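You operate a simulated robot arm through the tools that you are given. There is no shell and no other tool. Be economical: measure what you need, move in short steps, check, and stop when the job is done.

The job below is to be done with a simulated two-armed robot. You get a single attempt, and the scene is never put back.

## Task
Put the blue pad in carton C, fold its flaps and clip it.
Fine: the pads lie in the cool box, shut it again; use the black clip.
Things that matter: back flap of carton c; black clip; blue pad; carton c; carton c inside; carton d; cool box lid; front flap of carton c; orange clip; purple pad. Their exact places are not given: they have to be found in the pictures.

It is judged by the outcome, as a careful person would: the job done as asked, and still so three seconds after it is handed in. It fails if anything else is knocked over, pushed out of place, dropped, spilled or broken. Flat cloth is picked up by pressing the open fingertips on it (5 to 10 N) and closing them slowly along it; thin cloth reads only 2 to 8 mm in the jaws.

## Robot
Two 7-joint arms with fingered hands on one trunk, on a base that drives. Base frame: it is fixed to the floor where the robot stands at the start and does not move with it; the origin is under the middle of the robot, x ahead of it, y to its left, z up; the surface under the hand at the start is at about z = 0.64. Units: m, degrees, N and s.
The left shoulder is at the start at [0.072, 0.157, 1.034], the right one opposite. With the tool pointing down near the work surface each hand reaches from about 0.38 to 0.86 m from the robot's upright axis, wherever it stands, measured 20 degrees to its own side. Places, roughly: back flap of carton c [0.5, 0.4, 0.9]; carton c [0.4, 0.5, 0.7]; carton c inside [0.4, 0.5, 0.7]; cool box lid [0.7, 0, 0.8]; front flap of carton c [0.3, 0.6, 0.9]. Payload 4 kg a hand.
The TCP of each hand is the grasp point between the finger pads, 0.03 m short of the fingertips. In the tool frame z runs along the fingers and y along their closing line. The gripper opens to 0.104 m. The gripper's body begins 0.035 m behind the TCP. The gripper is a hand of 3 fingers: y runs from the thumb to the fingers, the wrist lies at [-0.015, -0.104, -0.178] in the tool frame.
Orientation is that of the tool frame in the base frame, as a unit quaternion [x, y, z, w]. With the fingers straight down and the wrist toward the robot, the tool's x, y and z point along [0, 1, 0], [1, 0, 0] and [0, 0, -1] of the base frame.

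## Interface
- The arms move only by the tool move_arm. It takes "left_moves", "right_moves" or both (then of equal length, played together; a hand with none holds still); each is one flat list of numbers, 6 for each row, row after row: the shift along the tool's x, y, z in m, then the turn, a rotation vector about the tool's x, y, z in degrees. In form: [dx, dy, dz, wx, wy, wz, dx, dy, dz, wx, wy, wz, ...]. A call has 1 to 10 rows; each row is the pose to reach, as a shift and turn from the pose commanded when the call began, along the tool's axes at that moment. Each row takes 0.2 s and may step no farther than 0.05 m and 8.6 degrees from the row before; otherwise, the whole call is refused. A pose out of reach is approached as far as the arm can. The call stops where the force on the tool passes 80 N (or 10 N more than at its start, if that is more) or the arm is blocked; 0.2 s more then pass. In this call time passes only in rows, and 0.2 s behind the last. The reply holds the time, the measured pose of the TCP, the force on the tool along the base axes, the opening and the grip force, in the units named above and with some noise, with the torque about the TCP (base axes, N m) and any sound that the robot's microphone picked up, and new pictures: "show" is both (left out), scene, wrist or none (wrist: the cameras of the hands that moved).
- Cameras (640 x 400 px; columns grow to the right, rows downward): "scene" is now at [0.1137, 0.0786, 1.2635]; the picture's right is [0.73, -0.68, -0.00], its down [-0.33, -0.35, -0.88] and it looks along [0.60, 0.64, -0.47] (base axes); focal length 214 px, centre (320, 200). "left" rides on the left gripper at [-0.064, -0.094, -0.117] in its tool frame; the picture's right is [-0.72, -0.33, 0.61], its down [0.64, -0.65, 0.40] and it looks along [0.27, 0.68, 0.68] (tool axes); focal length 238 px, centre (320, 200). "right" rides on the right gripper at [0.064, -0.094, -0.117] in its tool frame; the picture's right is [-0.72, 0.33, -0.61], its down [-0.64, -0.65, 0.40] and it looks along [-0.27, 0.68, 0.68] (tool axes); focal length 238 px, centre (320, 200).
- raise_lower(by): slides the trunk up (or, below 0, down) by that many m; the arms and the scene camera ride with it, the base frame stays. It gives what a move gives, with no picture.
- steer(legs): drives the robot by 1 to 6 legs, each [ahead, left, turn to the left] in m, m and degrees, along the robot's own axes; the way and the turn of a leg run together, so that a leg with both is an arc; at most 1.5 m and 180 degrees a leg. The arms and the cameras ride along, it lands a little off, and it stops where it bumps. It gives what a move gives, and a new picture of the scene camera.
- curl_fingers(index, middle, thumb_bend, thumb_turn, hand): sets how far each is bent, from 0 (flat) to 1 (curled in); at 0.3 the hand is open as for a grip, at 0.7 the pads meet at the TCP. One left out holds its place. A second passes; each finger stops where it meets its share of the squeeze, and holds until it gets a number again. It is the only way to open and close the hand. It gives what a move gives, with no picture; readings hold the bend of each and the force on the fingers (four entries, about 0 where the hand has none), thumb and palm. thumb_turn goes from beside the hand (0) to across from the fingers (1), as for a grip.
- pan_tilt(pan, tilt): turns the head with the scene camera to pan (to the left, within 86 degrees either way) and tilt (down, from -29 to 69), counted from straight ahead of the robot. It gives what a move gives, and a new picture of the scene camera.
- point_at(camera, pixels): for up to 12 pixels [column, row] of the newest picture of that camera ("zoom" is the newest enlarged one), the place [x, y, z] in the base frame of the surface seen there, good to about 0.003 m, but the place of the scene camera against the robot may be out by one fixed shift of up to 0.018 m in any direction. The clock stands still meanwhile.
- close_up(camera, box): a new picture of the part [left, top, right, bottom] of that camera's present view, enlarged. The clock stands still meanwhile.
- sign_off(): hands the job in; it is judged then, once.

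Work in short steps. Measure before you move; look again where a grasp or a placing could have gone wrong, and mend it. You have 80 turns and 260 pictures in all, those below and enlarged ones among them. Open the grippers and draw the arms clear of the work before you hand the job in, unless the task says otherwise; then end with one line.

The tools are called after "Emit:" as a command line: name --argument value ..., lists and objects as JSON in quotes. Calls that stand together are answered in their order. move_arm: Moves the arms, as the interface text tells. Its arguments: {"type":"object","properties":{"left_moves":{"type":"array"},"right_moves":{"type":"array"},"show":{"type":"string","enum":["both","scene","wrist","none"]}},"required":[]} The other tools are called the same way: raise_lower (by) slides the trunk up or down; curl_fingers (index, middle, thumb_bend, thumb_turn, hand) moves the fingers one by one; steer (legs) drives the base; pan_tilt (pan, tilt) turns the head that bears the scene camera; point_at (camera, pixels) gives the place of the surface under pixels of a picture; close_up (camera, box) takes an enlarged picture of a part of a camera's view; sign_off () hands the job in.

At the start:

```text
time_s: 0.0
left_tool_pos: [0.411, 0.47, 1.2093]
left_orientation: [0.707, 0.707, -0.001, 0.0]
left_contact_force: [1.0, -0.5, -0.2]
left_moment: [-0.03, 0.0, -0.02]
left_gripper_width: 0.1035
left_gripper_force: 0.2
left_shape: jaw
left_bend: [0.3, 0.3, 0.3, 0.98]
left_finger forces: [0.1, 0.1, 0.0, 0.0, 0.0, 0.0]
right_tool_pos: [0.5217, 0.0164, 1.1935]
right_orientation: [0.707, 0.707, -0.002, 0.001]
right_contact_force: [0.6, -0.1, -0.2]
right_moment: [-0.01, -0.06, -0.02]
right_gripper_width: 0.1037
right_gripper_force: 0.1
right_shape: jaw
right_bend: [0.3, 0.3, 0.3, 0.98]
right_finger forces: [0.0, 0.0, 0.1, 0.0, 0.0, 0.0]
trunk travel left (down, up): [-0.45, 0.49]
robot x, y, heading: [0.0004, 0.0014, 0.2]
head pan, tilt: [46.8, 28.2]
```

scene: 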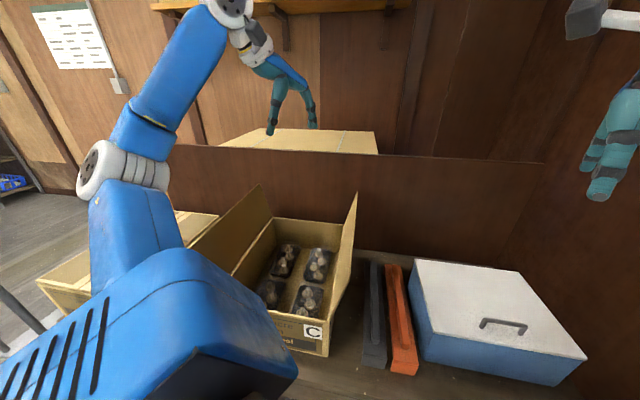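
right: 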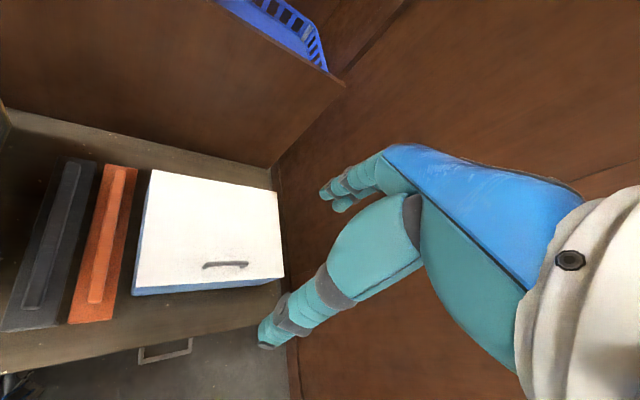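
left: 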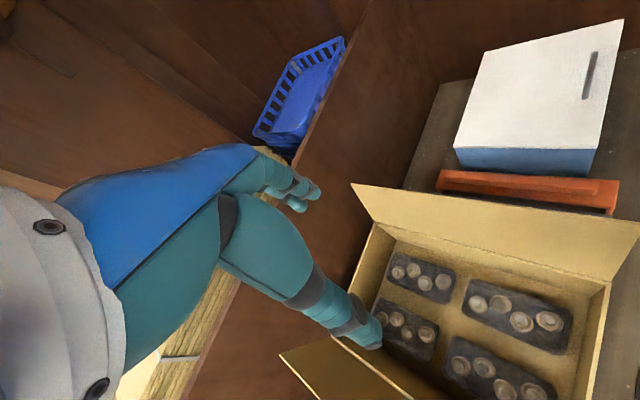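

The pictures show carton C (label at 313,331), the black and orange clips (375,310 / 400,320) and the cool box (490,320). I measure the key points first.

Emit:
point_at --camera "scene" --pixels '[[376, 270], [374, 362], [393, 268], [405, 370], [415, 262], [520, 272], [584, 356], [425, 335], [503, 322], [356, 196], [328, 350], [262, 190]]'

Emit:
close_up --camera "scene" --box '[180, 170, 420, 370]'

Emit:
close_up --camera "scene" --box '[350, 240, 610, 400]'

```text
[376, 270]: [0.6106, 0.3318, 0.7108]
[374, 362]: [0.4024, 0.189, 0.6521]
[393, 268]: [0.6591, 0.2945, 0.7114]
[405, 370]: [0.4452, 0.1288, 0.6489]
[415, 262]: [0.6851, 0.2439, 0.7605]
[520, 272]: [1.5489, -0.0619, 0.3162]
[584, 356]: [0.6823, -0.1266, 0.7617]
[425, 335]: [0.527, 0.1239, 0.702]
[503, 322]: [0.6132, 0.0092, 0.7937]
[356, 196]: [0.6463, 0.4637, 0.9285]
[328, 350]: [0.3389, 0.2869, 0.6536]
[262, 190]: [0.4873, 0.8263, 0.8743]
```

```text
2.00 times, centred on (300, 270) of scene
```

zoom: 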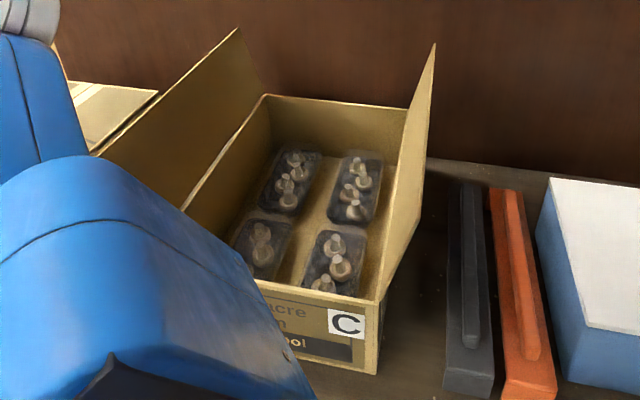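

```text
2.46 times, centred on (480, 320) of scene
```

zoom: 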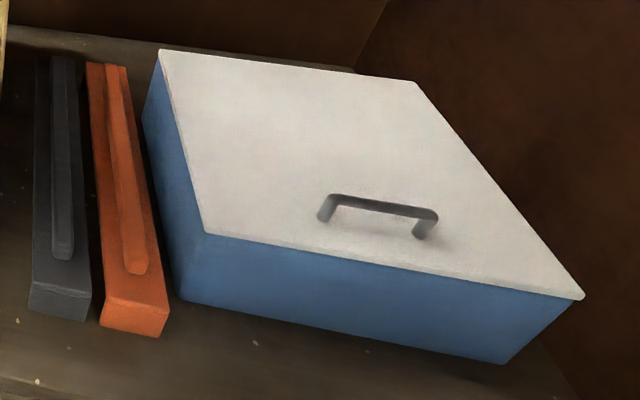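

The bench runs about 35° askew of the robot. I look around before driving: one picture straight to the left-down and one to the right.

Emit:
pan_tilt --pan 80 --tilt 35

Emit:
pan_tilt --pan 20 --tilt 45

```text
time_s: 1.0
left_tool_pos: [0.4096, 0.4695, 1.2079]
left_orientation: [0.707, 0.707, 0.0, 0.0]
left_contact_force: [-0.3, -0.5, 0.1]
left_moment: [0.0, 0.02, 0.0]
left_gripper_width: 0.1037
left_gripper_force: 0.1
left_shape: jaw
left_bend: [0.3, 0.3, 0.3, 0.98]
left_finger forces: [0.0, 0.0, 0.0, 0.0, 0.1, 0.0]
right_tool_pos: [0.5224, 0.0146, 1.1942]
right_orientation: [0.707, 0.707, 0.0, 0.001]
right_contact_force: [0.5, -0.3, 1.0]
right_moment: [0.0, 0.0, 0.0]
right_gripper_width: 0.1035
right_gripper_force: 0.0
right_shape: jaw
right_bend: [0.3, 0.3, 0.3, 0.98]
right_finger forces: [0.0, 0.1, 0.0, 0.0, 0.0, 0.1]
trunk travel left (down, up): [-0.45, 0.49]
robot x, y, heading: [0.0012, 0.001, -0.1]
head pan, tilt: [80.0, 35.0]
```

scene: 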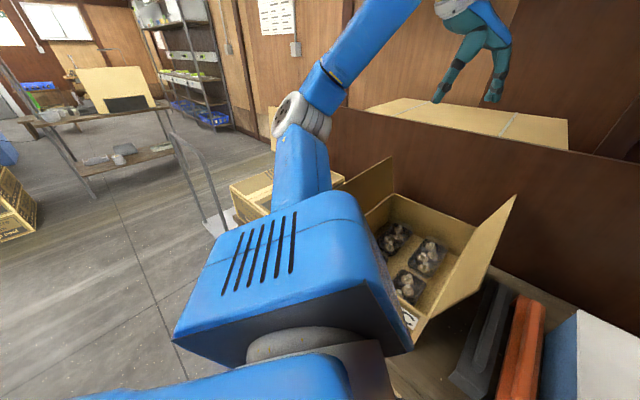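

```text
time_s: 2.3
left_tool_pos: [0.4097, 0.4684, 1.2088]
left_orientation: [0.707, 0.707, 0.0, 0.0]
left_contact_force: [0.2, -0.4, 0.9]
left_moment: [0.01, -0.03, -0.02]
left_gripper_width: 0.1036
left_gripper_force: 0.1
left_shape: jaw
left_bend: [0.3, 0.3, 0.3, 0.98]
left_finger forces: [0.0, 0.0, 0.0, 0.0, 0.0, 0.1]
right_tool_pos: [0.5229, 0.0149, 1.1937]
right_orientation: [0.707, 0.707, 0.0, -0.001]
right_contact_force: [-0.2, -0.2, 0.4]
right_moment: [-0.02, -0.02, -0.01]
right_gripper_width: 0.1036
right_gripper_force: 0.0
right_shape: jaw
right_bend: [0.3, 0.3, 0.3, 0.98]
right_finger forces: [0.1, 0.0, 0.0, 0.0, 0.0, 0.0]
trunk travel left (down, up): [-0.45, 0.49]
robot x, y, heading: [0.0022, 0.001, 0.0]
head pan, tilt: [20.0, 45.0]
```

scene: 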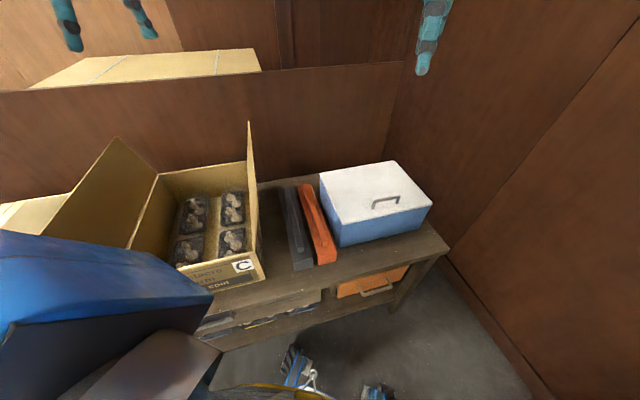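

The bench with cool box has a wall on its right and some things on the floor (298,368). I measure walls, floor items and the box before turning.

Emit:
point_at --camera "scene" --pixels '[[500, 250], [600, 200], [298, 365], [375, 390], [270, 390], [320, 290], [440, 245], [215, 350], [130, 120], [319, 173], [390, 162], [432, 208]]'

Emit:
close_up --camera "scene" --box '[180, 250, 420, 400]'

```text
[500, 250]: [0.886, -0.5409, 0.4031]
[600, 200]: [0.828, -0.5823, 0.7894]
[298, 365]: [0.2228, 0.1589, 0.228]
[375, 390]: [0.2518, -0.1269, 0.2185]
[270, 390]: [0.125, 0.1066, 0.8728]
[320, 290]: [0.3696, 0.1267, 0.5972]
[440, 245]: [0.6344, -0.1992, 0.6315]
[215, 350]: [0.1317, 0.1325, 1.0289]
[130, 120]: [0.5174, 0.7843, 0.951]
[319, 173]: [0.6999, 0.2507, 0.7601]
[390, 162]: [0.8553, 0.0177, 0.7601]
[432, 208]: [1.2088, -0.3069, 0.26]
```

```text
2.67 times, centred on (300, 325) of scene
```

zoom: 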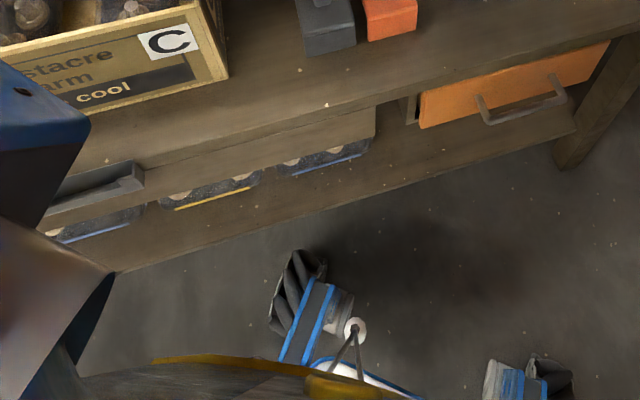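

The floor items are the robot's own wheels. I back off slightly, turn 34.5° to face the bench squarely, then look ahead.

Emit:
steer --legs '[[-0.05, -0.03, 0], [0, 0, 34.5]]'

Emit:
pan_tilt --pan 0 --tilt 40

```text
time_s: 4.9
left_tool_pos: [0.0182, 0.5929, 1.2056]
left_orientation: [0.464, 0.886, -0.001, 0.002]
left_contact_force: [-0.7, 0.3, -0.5]
left_moment: [-0.03, -0.03, -0.03]
left_gripper_width: 0.1035
left_gripper_force: 0.0
left_shape: jaw
left_bend: [0.3, 0.3, 0.3, 0.98]
left_finger forces: [0.0, 0.0, 0.0, 0.0, 0.1, 0.0]
right_tool_pos: [0.3687, 0.2822, 1.1931]
right_orientation: [0.464, 0.886, -0.001, 0.002]
right_contact_force: [-0.2, -0.7, 0.4]
right_moment: [-0.01, 0.0, 0.0]
right_gripper_width: 0.1036
right_gripper_force: 0.1
right_shape: jaw
right_bend: [0.3, 0.3, 0.3, 0.98]
right_finger forces: [0.1, 0.0, 0.0, 0.0, 0.0, 0.1]
trunk travel left (down, up): [-0.45, 0.49]
robot x, y, heading: [-0.0469, -0.0305, 34.4]
head pan, tilt: [20.0, 45.0]
```

scene: 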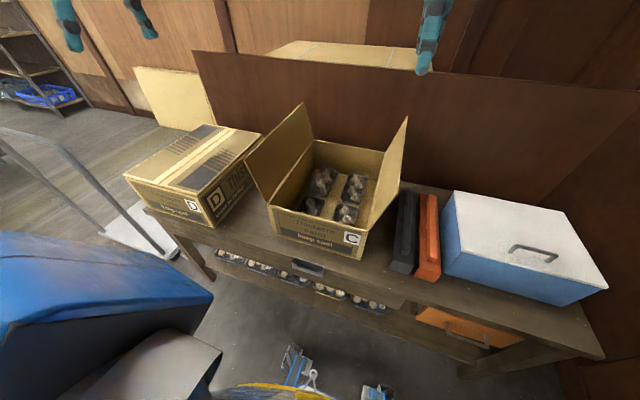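

```text
time_s: 5.7
left_tool_pos: [0.0181, 0.5874, 1.2093]
left_orientation: [0.464, 0.886, 0.0, 0.001]
left_contact_force: [0.1, 0.3, -0.6]
left_moment: [-0.01, 0.0, 0.02]
left_gripper_width: 0.1039
left_gripper_force: 0.1
left_shape: jaw
left_bend: [0.3, 0.3, 0.3, 0.98]
left_finger forces: [0.0, 0.1, 0.1, 0.0, 0.1, 0.0]
right_tool_pos: [0.3685, 0.278, 1.1952]
right_orientation: [0.465, 0.885, 0.002, 0.001]
right_contact_force: [-0.1, 0.1, 0.7]
right_moment: [0.01, -0.05, 0.0]
right_gripper_width: 0.1038
right_gripper_force: 0.0
right_shape: jaw
right_bend: [0.3, 0.3, 0.3, 0.98]
right_finger forces: [0.1, 0.0, 0.0, 0.1, 0.0, 0.0]
trunk travel left (down, up): [-0.45, 0.49]
robot x, y, heading: [-0.0527, -0.0277, 34.5]
head pan, tilt: [0.0, 40.0]
```

scene: 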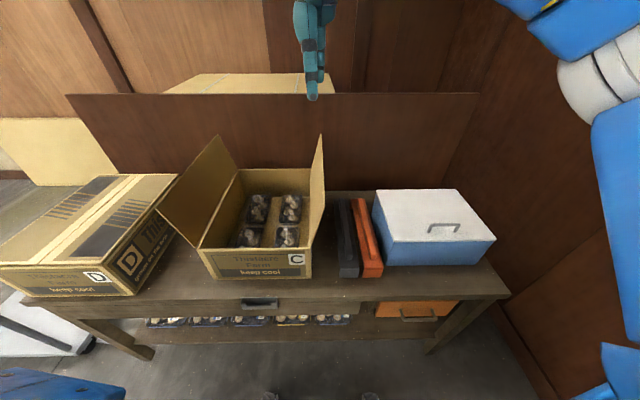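

The robot is now square with the bench; tool x = left, y = into bench, z = down. I measure the lid handle, corners, clips and flaps.

Emit:
point_at --camera "scene" --pixels '[[444, 225], [430, 228], [459, 224], [373, 191], [454, 190], [386, 242], [494, 238], [344, 205], [348, 272], [371, 272], [322, 140], [296, 250]]'

Emit:
close_up --camera "scene" --box '[330, 170, 510, 290]'

Emit:
close_up --camera "scene" --box '[150, 120, 350, 290]'

```text
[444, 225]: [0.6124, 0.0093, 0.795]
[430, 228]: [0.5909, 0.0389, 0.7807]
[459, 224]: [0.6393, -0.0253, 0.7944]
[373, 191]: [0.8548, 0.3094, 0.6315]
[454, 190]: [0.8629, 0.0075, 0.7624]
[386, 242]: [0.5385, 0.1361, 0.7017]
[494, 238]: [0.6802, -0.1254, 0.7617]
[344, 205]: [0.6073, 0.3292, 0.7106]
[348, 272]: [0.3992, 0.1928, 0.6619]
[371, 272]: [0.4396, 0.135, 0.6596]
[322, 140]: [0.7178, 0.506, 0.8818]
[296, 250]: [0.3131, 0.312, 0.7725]
```

```text
3.33 times, centred on (420, 230) of scene
```

zoom: 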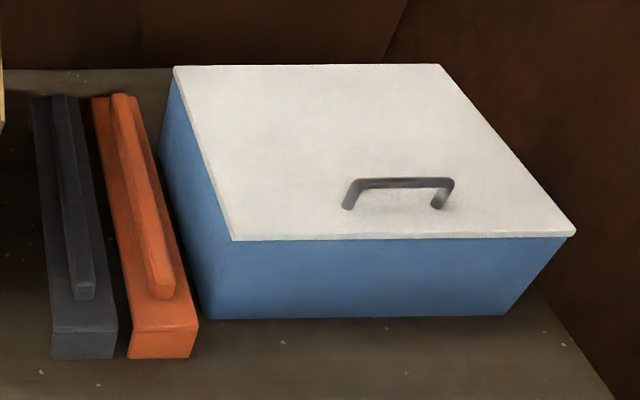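

```text
2.35 times, centred on (250, 205) of scene
```

zoom: 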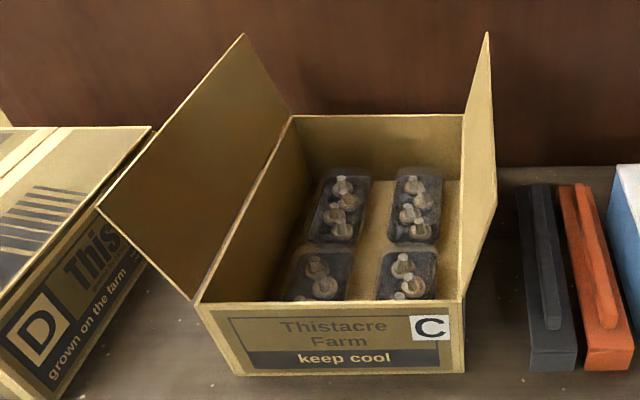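

Handle bar centre ≈ (0.613,0.008,0.795) runs left–right. I bring the right hand above it, slightly high, to see it with the wrist camera.

Emit:
move_arm --right_moves '[-0.04, 0.002, 0.022, 0, 0, 0, -0.08, 0.004, 0.044, 0, 0, 0, -0.12, 0.006, 0.066, 0, 0, 0, -0.16, 0.008, 0.088, 0, 0, 0, -0.2, 0.01, 0.11, 0, 0, 0, -0.24, 0.012, 0.132, 0, 0, 0, -0.28, 0.014, 0.154, 0, 0, 0, -0.32, 0.016, 0.176, 0, 0, 0, -0.36, 0.018, 0.198, 0, 0, 0]' --show "both"

```text
time_s: 7.7
left_tool_pos: [0.0197, 0.5855, 1.2105]
left_orientation: [0.465, 0.886, 0.002, -0.001]
left_contact_force: [0.1, -0.7, 0.4]
left_moment: [-0.02, 0.04, 0.02]
left_gripper_width: 0.1036
left_gripper_force: 0.0
left_shape: jaw
left_bend: [0.3, 0.3, 0.3, 0.98]
left_finger forces: [0.0, 0.1, 0.0, 0.0, 0.0, 0.0]
right_tool_pos: [0.5878, -0.0124, 0.9972]
right_orientation: [0.463, 0.886, 0.002, 0.0]
right_contact_force: [0.4, -0.6, 0.9]
right_moment: [0.02, 0.01, -0.02]
right_gripper_width: 0.1038
right_gripper_force: 0.0
right_shape: jaw
right_bend: [0.3, 0.3, 0.3, 0.98]
right_finger forces: [0.0, 0.0, 0.0, 0.1, 0.1, 0.0]
trunk travel left (down, up): [-0.45, 0.49]
robot x, y, heading: [-0.0529, -0.0285, 34.8]
head pan, tilt: [0.0, 40.0]
```

scene: 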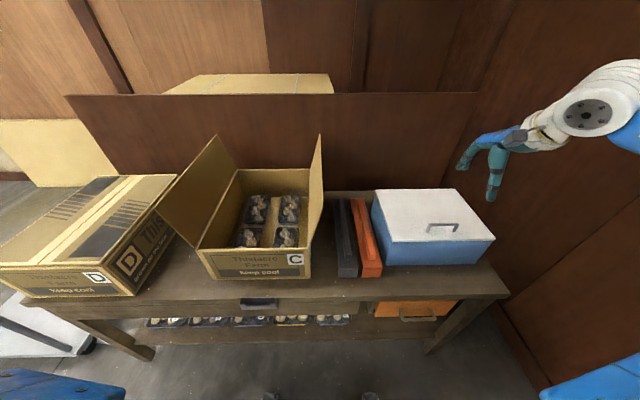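
right: 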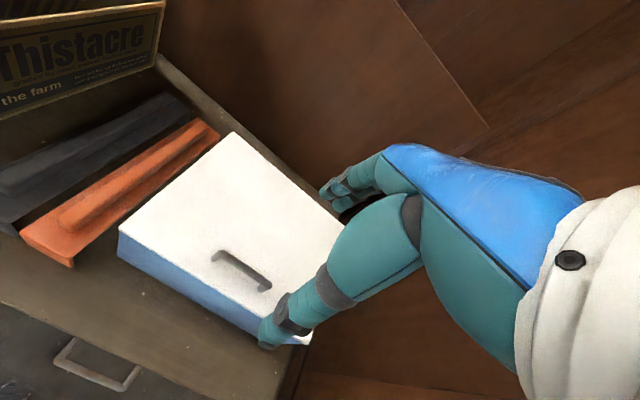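

The wrist view shows the handle at (240,268); I measure it and both clips there to learn the scene camera's shift.

Emit:
point_at --camera "right" --pixels '[[215, 256], [238, 266], [266, 285], [234, 134], [120, 226], [175, 95], [75, 260], [205, 125], [342, 224]]'

Emit:
close_up --camera "right" --box '[180, 220, 320, 320]'

Emit:
point_at --camera "scene" --pixels '[[444, 225], [430, 228], [459, 224], [454, 190]]'

```text
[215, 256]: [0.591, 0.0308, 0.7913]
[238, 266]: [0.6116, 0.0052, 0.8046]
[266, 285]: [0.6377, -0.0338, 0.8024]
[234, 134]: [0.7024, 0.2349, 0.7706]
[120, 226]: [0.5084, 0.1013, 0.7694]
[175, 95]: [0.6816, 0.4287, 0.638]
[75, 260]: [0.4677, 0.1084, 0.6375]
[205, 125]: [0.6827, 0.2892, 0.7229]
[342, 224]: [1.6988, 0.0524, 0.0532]
```

```text
4.00 times, centred on (250, 270) of right
```

zoom: 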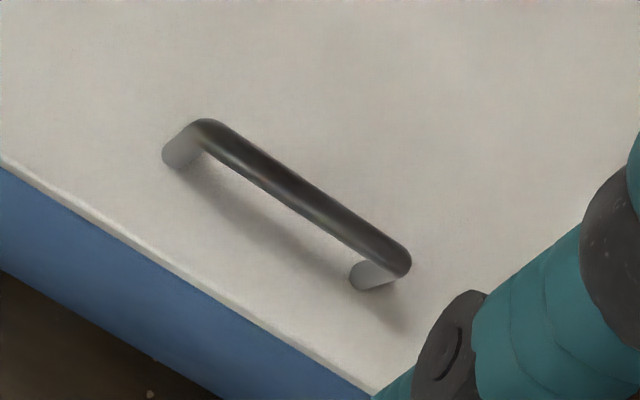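

```text
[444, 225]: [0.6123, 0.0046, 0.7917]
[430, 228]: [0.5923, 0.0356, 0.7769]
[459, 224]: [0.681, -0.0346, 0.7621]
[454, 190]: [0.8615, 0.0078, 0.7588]
```

I refine the bar's ends in the enlarged picture.

Emit:
point_at --camera "zoom" --pixels '[[208, 128], [302, 192], [400, 258], [300, 195], [180, 155], [365, 275]]'

```text
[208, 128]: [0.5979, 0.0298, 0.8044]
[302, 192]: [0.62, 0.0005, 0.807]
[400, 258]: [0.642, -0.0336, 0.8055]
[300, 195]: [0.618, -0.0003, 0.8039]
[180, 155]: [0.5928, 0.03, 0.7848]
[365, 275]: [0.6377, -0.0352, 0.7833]
```

Bar centre is (0.620,-0.001,0.80), i.e. 33 mm ahead, 9 mm right, of the hand. I go down around it.

Emit:
move_arm --right_moves '[-0.005, 0.015, 0.04, 0, 0, 0, -0.009, 0.033, 0.08, 0, 0, 0, -0.009, 0.033, 0.12, 0, 0, 0, -0.009, 0.033, 0.15, 0, 0, 0, -0.009, 0.033, 0.17, 0, 0, 0, -0.009, 0.033, 0.186, 0, 0, 0]' --show "wrist"

Emit:
curl_fingers --hand "right" --index 0.72 --middle 0.72 --thumb_bend 0.72

Emit:
close_up --camera "right" --box '[180, 200, 380, 350]'

```text
time_s: 9.1
left_tool_pos: [0.0195, 0.5862, 1.2091]
left_orientation: [0.464, 0.886, 0.001, 0.0]
left_contact_force: [-0.4, -0.6, 0.0]
left_moment: [0.0, -0.03, 0.02]
left_gripper_width: 0.1037
left_gripper_force: 0.0
left_shape: jaw
left_bend: [0.3, 0.3, 0.3, 0.98]
left_finger forces: [0.0, 0.1, 0.0, 0.0, 0.0, 0.0]
right_tool_pos: [0.6219, 0.0025, 0.8101]
right_orientation: [0.464, 0.886, 0.001, 0.0]
right_contact_force: [0.3, 0.1, -1.0]
right_moment: [-0.01, 0.0, -0.01]
right_gripper_width: 0.1035
right_gripper_force: 0.1
right_shape: jaw
right_bend: [0.3, 0.3, 0.3, 0.98]
right_finger forces: [0.1, 0.0, 0.1, 0.1, 0.0, 0.0]
trunk travel left (down, up): [-0.45, 0.49]
robot x, y, heading: [-0.0483, -0.0247, 34.6]
head pan, tilt: [0.0, 40.0]
```

right: 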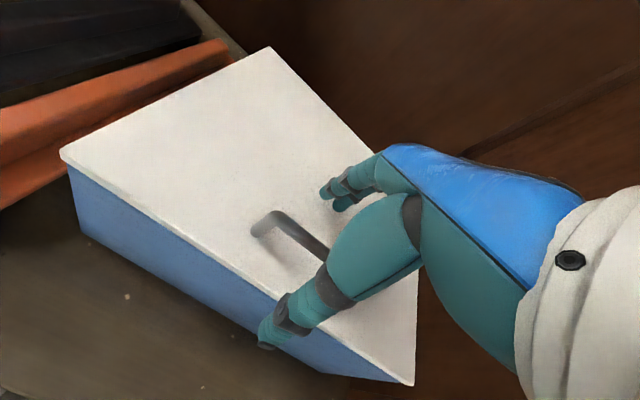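

```text
time_s: 10.1
left_tool_pos: [0.0198, 0.5854, 1.2107]
left_orientation: [0.464, 0.886, 0.002, -0.001]
left_contact_force: [0.2, 0.6, 0.6]
left_moment: [-0.01, 0.03, 0.0]
left_gripper_width: 0.1035
left_gripper_force: 0.0
left_shape: jaw
left_bend: [0.3, 0.3, 0.3, 0.98]
left_finger forces: [0.0, 0.1, 0.0, 0.1, 0.1, 0.1]
right_tool_pos: [0.6214, 0.0032, 0.8095]
right_orientation: [0.464, 0.886, 0.001, 0.0]
right_contact_force: [-2.9, -2.5, -1.0]
right_moment: [-0.01, 0.02, 0.03]
right_gripper_width: 0.0
right_gripper_force: 2.4
right_shape: fingers
right_bend: [0.72, 0.72, 0.69, 0.97]
right_finger forces: [0.0, 0.0, 0.1, 0.0, 4.7, 0.0]
trunk travel left (down, up): [-0.45, 0.49]
robot x, y, heading: [-0.0497, -0.0297, 34.5]
head pan, tilt: [0.0, 40.0]
```

```text
2.67 times, centred on (280, 275) of right
```

zoom: 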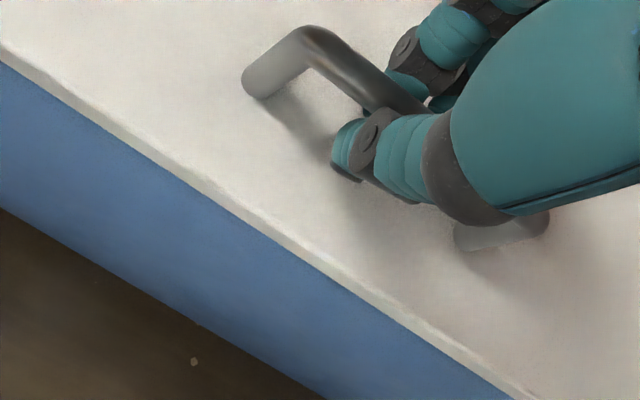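

The thumb presses on the bar (4.7 N) and the fingers are just behind it with no force; I curl the fingers further to hook it.

Emit:
curl_fingers --hand "right" --index 0.9 --middle 0.9 --thumb_bend 0.8

Emit:
close_up --camera "right" --box '[180, 200, 380, 350]'

```text
time_s: 11.1
left_tool_pos: [0.0212, 0.5864, 1.2094]
left_orientation: [0.464, 0.886, 0.0, -0.001]
left_contact_force: [-0.2, -0.3, 0.1]
left_moment: [-0.01, 0.01, 0.02]
left_gripper_width: 0.1039
left_gripper_force: 0.0
left_shape: jaw
left_bend: [0.3, 0.3, 0.3, 0.98]
left_finger forces: [0.0, 0.0, 0.0, 0.0, 0.0, 0.0]
right_tool_pos: [0.6222, 0.0039, 0.81]
right_orientation: [0.464, 0.886, 0.002, -0.001]
right_contact_force: [4.6, 2.2, -1.1]
right_moment: [0.17, 0.15, 0.08]
right_gripper_width: 0.0
right_gripper_force: 19.3
right_shape: fingers
right_bend: [0.78, 0.77, 0.73, 0.97]
right_finger forces: [0.1, 14.2, 0.0, 0.0, 26.2, 0.0]
trunk travel left (down, up): [-0.45, 0.49]
robot x, y, heading: [-0.0516, -0.0316, 34.9]
head pan, tilt: [0.0, 40.0]
```

```text
2.67 times, centred on (280, 275) of right
```

zoom: 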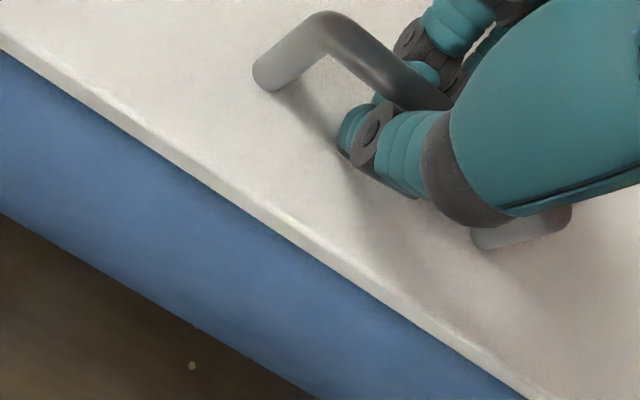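

Grip holds the bar. I lift the lid along an arc about the rear edge to 30°, tilting the hand a bit, and check.

Emit:
move_arm --right_moves '[0, 0.004, -0.017, 2, 0, 0, 0, 0.0091, -0.0341, 4, 0, 0, 0, 0.016, -0.05, 6, 0, 0, 0, 0.024, -0.0662, 8, 0, 0, 0, 0.034, -0.081, 10, 0, 0, 0, 0.0443, -0.0952, 12, 0, 0]' --show "both"

```text
time_s: 12.5
left_tool_pos: [0.0221, 0.5882, 1.2081]
left_orientation: [0.465, 0.885, -0.001, -0.002]
left_contact_force: [-0.1, 0.6, 0.4]
left_moment: [-0.01, 0.0, 0.0]
left_gripper_width: 0.1034
left_gripper_force: 0.0
left_shape: jaw
left_bend: [0.3, 0.3, 0.3, 0.98]
left_finger forces: [0.0, 0.0, 0.1, 0.1, 0.0, 0.0]
right_tool_pos: [0.6607, 0.0293, 0.9026]
right_orientation: [0.462, 0.881, -0.092, -0.048]
right_contact_force: [4.9, 4.9, -9.3]
right_moment: [0.25, 0.14, -0.01]
right_gripper_width: 0.0001
right_gripper_force: 8.5
right_shape: fingers
right_bend: [0.78, 0.77, 0.74, 0.97]
right_finger forces: [0.1, 16.2, 0.0, 0.0, 0.0, 0.1]
trunk travel left (down, up): [-0.45, 0.49]
robot x, y, heading: [-0.0498, -0.0295, 34.7]
head pan, tilt: [0.0, 40.0]
```

scene: 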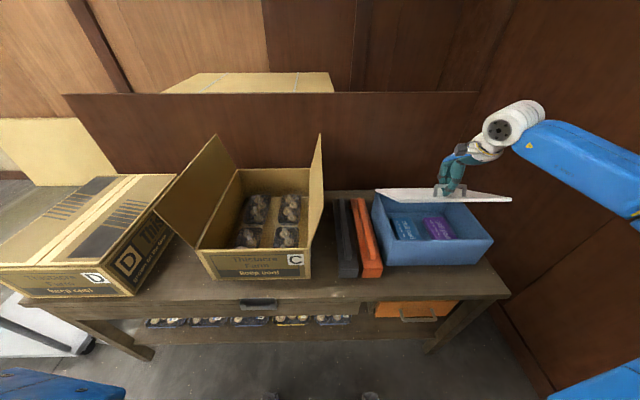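
right: 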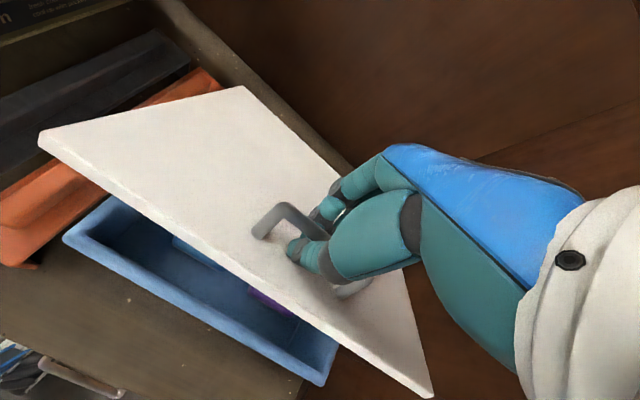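

The lid is hinged at the back; the blue pad (405,230) and purple pad (438,228) show. I continue the arc toward ~80°.

Emit:
move_arm --right_moves '[0, 0.015, -0.023, 3, 0, 0, 0, 0.031, -0.043, 6, 0, 0, 0, 0.05, -0.062, 9, 0, 0, 0, 0.0715, -0.077, 12, 0, 0, 0, 0.096, -0.09, 15, 0, 0, 0, 0.12, -0.099, 18, 0, 0, 0, 0.137, -0.103, 20, 0, 0]' --show "both"

```text
time_s: 14.1
left_tool_pos: [0.0321, 0.5935, 1.2052]
left_orientation: [0.464, 0.886, -0.005, -0.003]
left_contact_force: [-0.8, -0.2, -0.1]
left_moment: [0.02, 0.01, -0.01]
left_gripper_width: 0.1035
left_gripper_force: 0.1
left_shape: jaw
left_bend: [0.3, 0.3, 0.3, 0.98]
left_finger forces: [0.0, 0.1, 0.0, 0.0, 0.1, 0.1]
right_tool_pos: [0.7101, 0.0622, 0.9745]
right_orientation: [0.446, 0.857, -0.228, -0.12]
right_contact_force: [11.9, 27.6, -61.2]
right_moment: [0.11, 0.61, 0.37]
right_gripper_width: 0.0
right_gripper_force: 32.7
right_shape: fingers
right_bend: [0.78, 0.76, 0.79, 0.97]
right_finger forces: [25.8, 39.5, 0.0, 0.0, 0.0, 0.1]
right hand out of reach, approached as far as the arm can: row 5, 6, 7
trunk travel left (down, up): [-0.45, 0.49]
robot x, y, heading: [-0.05, -0.0279, 34.7]
head pan, tilt: [0.0, 40.0]
```

scene: 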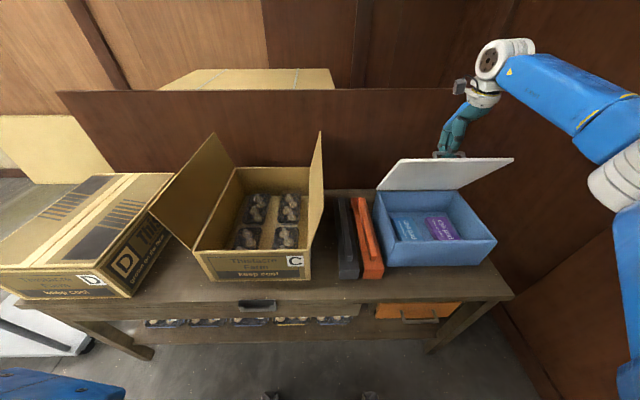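
right: 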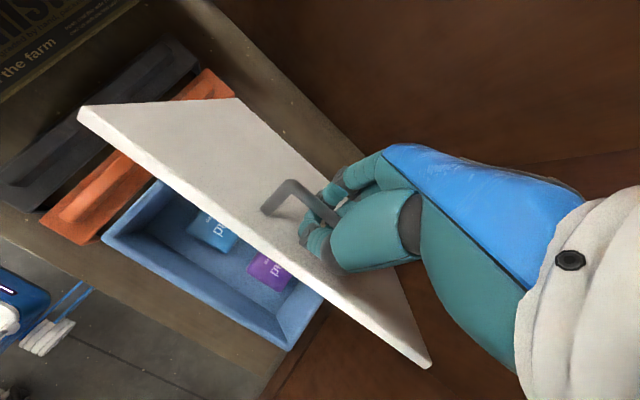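

The arm ran out of reach (pulling 61 N) with the hand tilted 30°. I'll un-tilt it, which brings the wrist nearer; first I measure the handle and lid edge.

Emit:
point_at --camera "right" --pixels '[[290, 185], [268, 210], [80, 108], [236, 100], [428, 366], [210, 232], [268, 270]]'

Emit:
close_up --camera "right" --box '[240, 150, 400, 270]'

```text
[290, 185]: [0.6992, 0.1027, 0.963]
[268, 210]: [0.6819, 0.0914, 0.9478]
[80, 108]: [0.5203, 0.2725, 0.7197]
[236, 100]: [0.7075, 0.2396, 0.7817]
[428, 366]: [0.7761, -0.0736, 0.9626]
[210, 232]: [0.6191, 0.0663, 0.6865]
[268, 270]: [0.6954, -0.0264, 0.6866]
```

```text
3.33 times, centred on (320, 210) of right
```

zoom: 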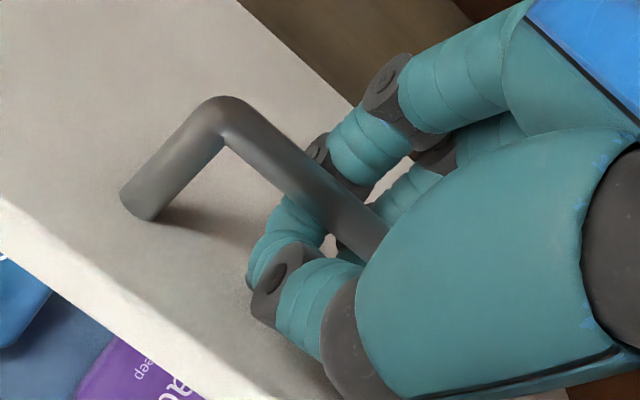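

Handle left end is at (0.699,0.103,0.963), lid ≈58°. I continue to ~85° while un-tilting the hand 30°.

Emit:
move_arm --right_moves '[0, 0.012, -0.004, -6, 0, 0, 0, 0.025, -0.015, -12, 0, 0, 0, 0.039, -0.025, -18, 0, 0, 0, 0.059, -0.035, -24, 0, 0, 0, 0.08, -0.044, -30, 0, 0]' --show "both"

```text
time_s: 15.3
left_tool_pos: [0.0241, 0.5906, 1.2076]
left_orientation: [0.464, 0.886, -0.002, -0.001]
left_contact_force: [0.1, -0.4, 0.1]
left_moment: [0.0, -0.01, -0.03]
left_gripper_width: 0.1037
left_gripper_force: 0.2
left_shape: jaw
left_bend: [0.3, 0.3, 0.3, 0.98]
left_finger forces: [0.0, 0.0, 0.0, 0.0, 0.0, 0.0]
right_tool_pos: [0.7775, 0.11, 0.9768]
right_orientation: [0.465, 0.886, -0.001, 0.0]
right_contact_force: [-12.9, 11.4, -43.3]
right_moment: [-0.12, 1.61, -0.03]
right_gripper_width: 0.0
right_gripper_force: 47.3
right_shape: fingers
right_bend: [0.78, 0.74, 0.76, 0.97]
right_finger forces: [0.0, 55.5, 0.0, 0.0, 38.2, 0.0]
trunk travel left (down, up): [-0.45, 0.49]
robot x, y, heading: [-0.0516, -0.0296, 34.6]
head pan, tilt: [0.0, 40.0]
```

scene: 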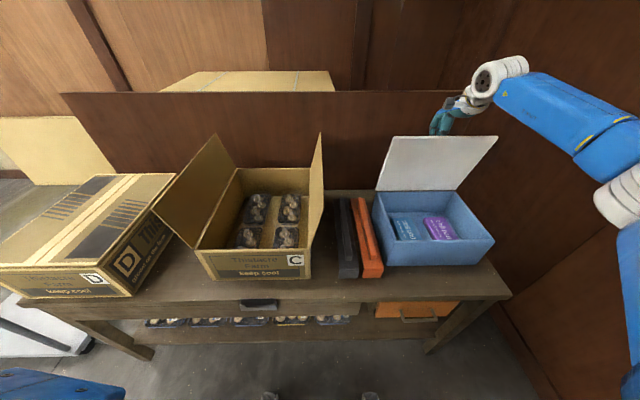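
right: 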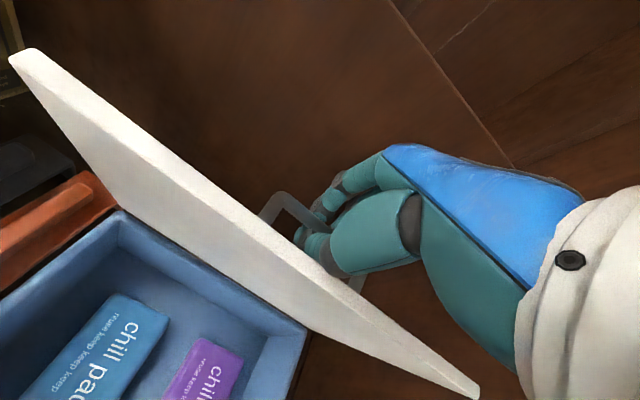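

The lid is at roughly 80°, handle now faces the back. I ease the upward pull and push on past vertical.

Emit:
move_arm --right_moves '[0, 0.012, 0.008, 0, 0, 0, 0, 0.025, 0.012, 0, 0, 0, 0, 0.038, 0.014, 0, 0, 0, 0, 0.05, 0.016, 0, 0, 0]' --show "both"

```text
time_s: 16.3
left_tool_pos: [0.0182, 0.5875, 1.2096]
left_orientation: [0.464, 0.886, 0.001, 0.0]
left_contact_force: [-0.4, 0.4, -0.2]
left_moment: [0.03, -0.01, -0.03]
left_gripper_width: 0.1033
left_gripper_force: 0.1
left_shape: jaw
left_bend: [0.3, 0.3, 0.3, 0.98]
left_finger forces: [0.0, 0.0, 0.0, 0.1, 0.0, 0.1]
right_tool_pos: [0.7994, 0.1249, 0.9781]
right_orientation: [0.464, 0.886, 0.009, 0.005]
right_contact_force: [-19.1, 3.0, -11.5]
right_moment: [-0.77, 3.01, -0.27]
right_gripper_width: 0.0
right_gripper_force: 70.4
right_shape: fingers
right_bend: [0.79, 0.73, 0.73, 0.97]
right_finger forces: [0.0, 57.7, 0.1, 0.0, 82.8, 0.1]
right hand out of reach, approached as far as the arm can: row 3, 4
trunk travel left (down, up): [-0.45, 0.49]
robot x, y, heading: [-0.0497, -0.0282, 34.9]
head pan, tilt: [0.0, 40.0]
```

scene: 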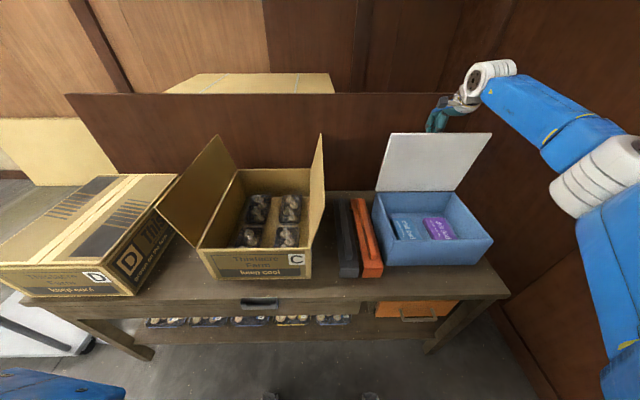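
right: 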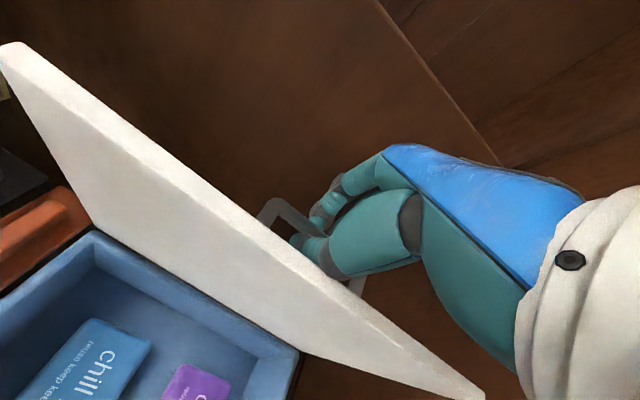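

I measure the lid's top edge and its base to find its angle, and the space to the wall.

Emit:
point_at --camera "right" --pixels '[[20, 60], [230, 205], [480, 392], [110, 230], [290, 352], [300, 150], [278, 205], [110, 330], [190, 390]]'

Emit:
point_at --camera "scene" --pixels '[[395, 135], [485, 136], [378, 188], [454, 189], [400, 115], [350, 150]]'

```text
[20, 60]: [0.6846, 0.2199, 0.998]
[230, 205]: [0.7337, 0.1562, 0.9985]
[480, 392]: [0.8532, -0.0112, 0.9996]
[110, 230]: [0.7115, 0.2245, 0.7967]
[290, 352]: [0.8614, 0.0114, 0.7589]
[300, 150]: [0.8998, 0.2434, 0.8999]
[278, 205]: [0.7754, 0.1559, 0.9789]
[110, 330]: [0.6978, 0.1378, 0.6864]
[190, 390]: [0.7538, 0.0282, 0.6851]
```

```text
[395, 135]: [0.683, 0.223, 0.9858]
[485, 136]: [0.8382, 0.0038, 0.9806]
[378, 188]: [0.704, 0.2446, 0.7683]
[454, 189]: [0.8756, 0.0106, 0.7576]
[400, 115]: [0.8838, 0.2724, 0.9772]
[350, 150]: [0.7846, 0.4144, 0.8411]
```

Lid is at ~84°, wall 15 cm behind the bar. I drive 6 cm forward so the hand carries the lid past vertical.

Emit:
steer --legs '[[0.06, 0, 0]]'

Emit:
close_up --camera "right" --box '[0, 0, 640, 400]'

```text
time_s: 17.3
left_tool_pos: [0.0695, 0.6226, 1.21]
left_orientation: [0.463, 0.887, 0.0, 0.0]
left_contact_force: [0.1, 0.1, -0.1]
left_moment: [-0.01, 0.03, -0.02]
left_gripper_width: 0.1037
left_gripper_force: 0.1
left_shape: jaw
left_bend: [0.3, 0.3, 0.3, 0.98]
left_finger forces: [0.0, 0.1, 0.1, 0.1, 0.1, 0.0]
right_tool_pos: [0.8518, 0.1587, 0.9761]
right_orientation: [0.464, 0.886, 0.01, 0.006]
right_contact_force: [-8.6, -0.3, -6.9]
right_moment: [-0.34, 0.6, 0.22]
right_gripper_width: 0.0113
right_gripper_force: 30.8
right_shape: fingers
right_bend: [0.8, 0.78, 0.63, 0.95]
right_finger forces: [0.0, 12.0, 0.0, 0.0, 50.3, 0.1]
trunk travel left (down, up): [-0.45, 0.49]
robot x, y, heading: [-0.0002, 0.0048, 34.7]
head pan, tilt: [0.0, 40.0]
```

scene: 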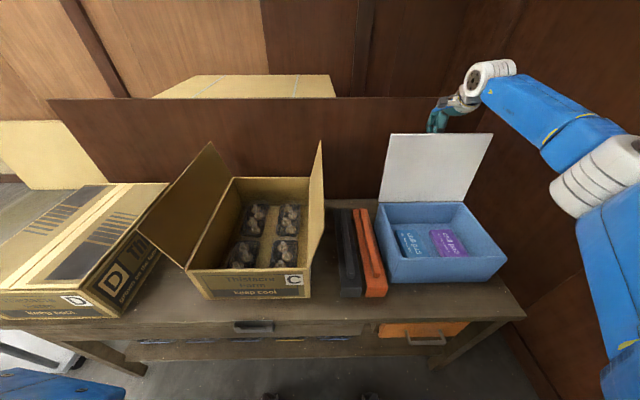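

```text
1.00 times, centred on (320, 200) of right (not enlarged: the box is as wide or as high as the picture)
```

zoom: 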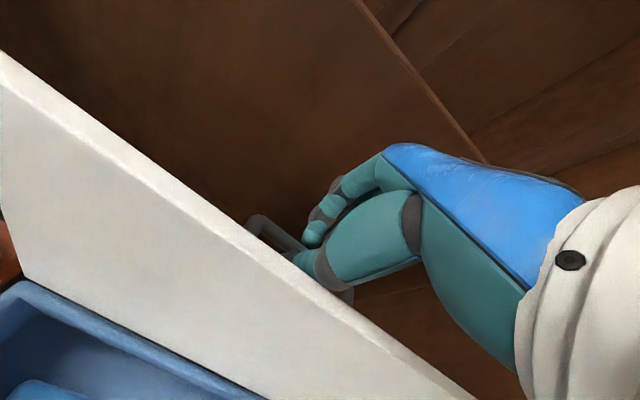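

I check the lid's angle again.

Emit:
point_at --camera "scene" --pixels '[[395, 136], [485, 137], [382, 200], [462, 200], [435, 140]]'

Emit:
point_at --camera "right" --pixels '[[20, 72], [200, 202], [430, 380], [25, 275], [265, 225]]'

```text
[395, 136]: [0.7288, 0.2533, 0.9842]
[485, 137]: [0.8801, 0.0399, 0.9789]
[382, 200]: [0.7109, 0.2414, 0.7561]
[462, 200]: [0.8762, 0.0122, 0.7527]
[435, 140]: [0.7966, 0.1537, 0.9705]
```

```text
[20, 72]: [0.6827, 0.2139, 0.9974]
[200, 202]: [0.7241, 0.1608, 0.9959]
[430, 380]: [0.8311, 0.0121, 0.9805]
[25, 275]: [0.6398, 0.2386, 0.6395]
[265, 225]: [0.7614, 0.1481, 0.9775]
```

The lid top (n≈0.744) is ~5° past vertical over its hinge (n≈0.723). I open the fingers (thumb stays between lid and bar) and ease it up out of the handle.

Emit:
curl_fingers --hand "right" --index 0.4 --middle 0.4 --thumb_bend 0.65

Emit:
move_arm --right_moves '[0, 0.005, -0.015, 0, 0, 0, 0, 0.005, -0.03, 0, 0, 0, 0, 0.005, -0.045, 0, 0, 0]' --show "both"

```text
time_s: 18.3
left_tool_pos: [0.0668, 0.6214, 1.2119]
left_orientation: [0.463, 0.886, 0.001, 0.0]
left_contact_force: [0.5, 0.1, -1.2]
left_moment: [0.01, 0.01, -0.01]
left_gripper_width: 0.1035
left_gripper_force: 0.1
left_shape: jaw
left_bend: [0.3, 0.3, 0.3, 0.98]
left_finger forces: [0.0, 0.0, 0.0, 0.0, 0.0, 0.0]
right_tool_pos: [0.8504, 0.16, 0.9792]
right_orientation: [0.463, 0.886, 0.01, 0.005]
right_contact_force: [-6.1, 2.0, -5.9]
right_moment: [-0.05, 0.05, -0.07]
right_gripper_width: 0.053
right_gripper_force: 6.4
right_shape: fingers
right_bend: [0.4, 0.4, 0.6, 0.96]
right_finger forces: [0.0, 0.0, 0.0, 0.0, 12.9, 0.0]
trunk travel left (down, up): [-0.45, 0.49]
robot x, y, heading: [0.0006, 0.0031, 35.1]
head pan, tilt: [0.0, 40.0]
```

```text
time_s: 19.1
left_tool_pos: [0.0675, 0.6198, 1.2108]
left_orientation: [0.464, 0.886, 0.0, -0.001]
left_contact_force: [-0.3, 0.0, 0.7]
left_moment: [0.01, 0.0, -0.01]
left_gripper_width: 0.1036
left_gripper_force: 0.1
left_shape: jaw
left_bend: [0.3, 0.3, 0.3, 0.98]
left_finger forces: [0.0, 0.0, 0.1, 0.0, 0.0, 0.0]
right_tool_pos: [0.8541, 0.1581, 0.9873]
right_orientation: [0.464, 0.886, 0.012, 0.006]
right_contact_force: [-1.8, -0.8, -4.4]
right_moment: [-0.09, 0.18, -0.01]
right_gripper_width: 0.0541
right_gripper_force: 6.6
right_shape: fingers
right_bend: [0.4, 0.4, 0.59, 0.96]
right_finger forces: [0.0, 0.0, 0.0, 0.0, 13.8, 0.0]
right hand out of reach, approached as far as the arm can: row 1, 2, 3
trunk travel left (down, up): [-0.45, 0.49]
robot x, y, heading: [-0.0033, 0.0063, 34.8]
head pan, tilt: [0.0, 40.0]
```

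scene: 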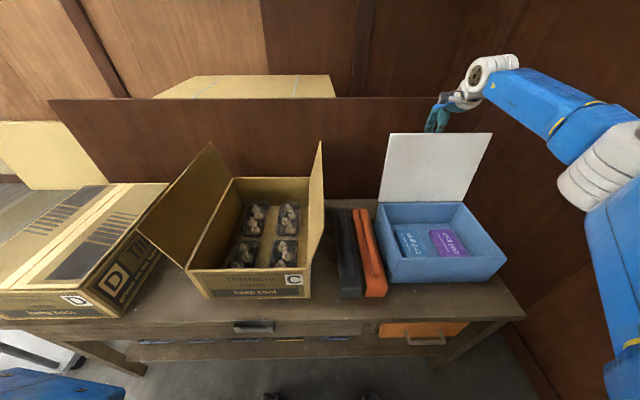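
right: 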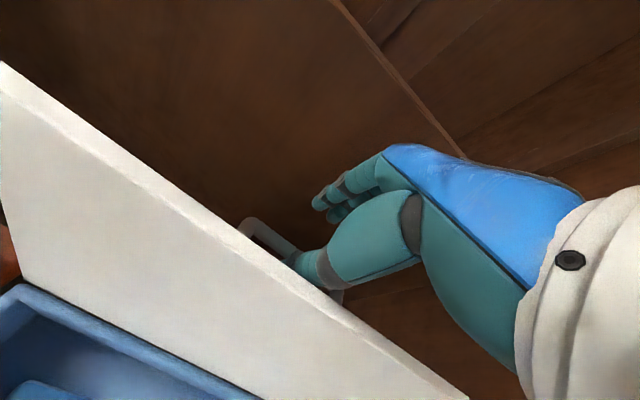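

The arm is at its reach limit, so I raise the trunk to lift the hand out of the handle.

Emit:
raise_lower --by 0.09

Emit:
pan_tilt --pan -15 --tilt 40

Emit:
close_up --camera "right" --box '[0, 0, 640, 400]'

```text
time_s: 20.4
left_tool_pos: [0.0667, 0.6211, 1.2997]
left_orientation: [0.463, 0.886, 0.001, -0.001]
left_contact_force: [0.5, -0.1, -0.5]
left_moment: [-0.01, 0.02, -0.02]
left_gripper_width: 0.1036
left_gripper_force: 0.0
left_shape: jaw
left_bend: [0.3, 0.3, 0.3, 0.98]
left_finger forces: [0.0, 0.2, 0.1, 0.0, 0.1, 0.0]
right_tool_pos: [0.8531, 0.1588, 1.0765]
right_orientation: [0.464, 0.886, 0.011, 0.007]
right_contact_force: [1.2, 0.2, -0.4]
right_moment: [-0.04, 0.02, 0.0]
right_gripper_width: 0.0459
right_gripper_force: 0.0
right_shape: fingers
right_bend: [0.4, 0.4, 0.65, 0.97]
right_finger forces: [0.1, 0.0, 0.0, 0.0, 0.0, 0.0]
trunk travel left (down, up): [-0.54, 0.4]
robot x, y, heading: [-0.0048, 0.0052, 35.1]
head pan, tilt: [0.0, 40.0]
```

```text
time_s: 21.1
left_tool_pos: [0.0672, 0.62, 1.3013]
left_orientation: [0.463, 0.886, 0.001, 0.0]
left_contact_force: [-0.2, 0.2, -0.7]
left_moment: [0.0, 0.03, 0.01]
left_gripper_width: 0.1036
left_gripper_force: 0.0
left_shape: jaw
left_bend: [0.3, 0.3, 0.3, 0.98]
left_finger forces: [0.1, 0.0, 0.1, 0.0, 0.0, 0.0]
right_tool_pos: [0.8539, 0.1575, 1.0767]
right_orientation: [0.464, 0.886, 0.012, 0.006]
right_contact_force: [0.4, 0.8, 0.7]
right_moment: [0.03, 0.0, 0.03]
right_gripper_width: 0.0463
right_gripper_force: 0.2
right_shape: fingers
right_bend: [0.4, 0.4, 0.65, 0.97]
right_finger forces: [0.0, 0.0, 0.2, 0.0, 0.0, 0.0]
trunk travel left (down, up): [-0.54, 0.4]
robot x, y, heading: [-0.0026, 0.004, 34.7]
head pan, tilt: [-15.0, 40.0]
```

scene: 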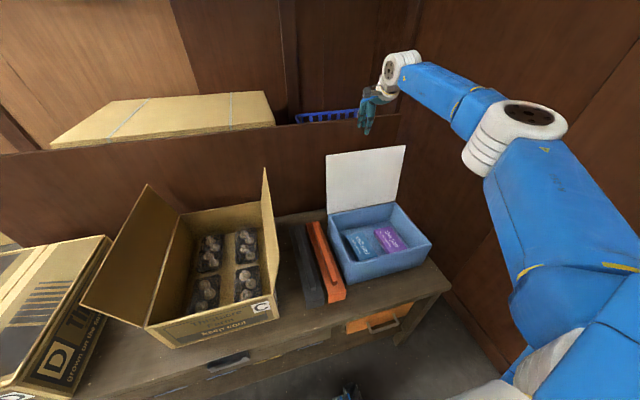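

```text
1.00 times, centred on (320, 200) of right (not enlarged: the box is as wide or as high as the picture)
```

zoom: 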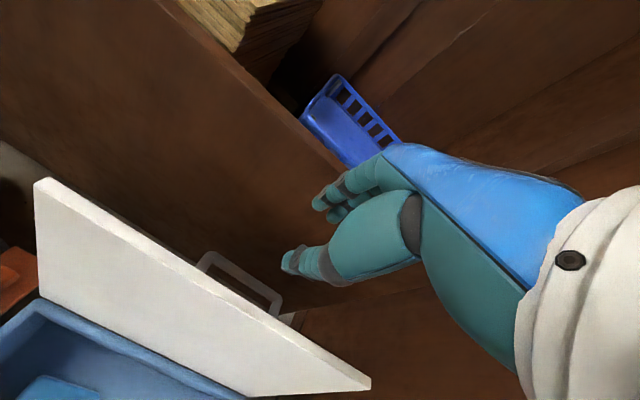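

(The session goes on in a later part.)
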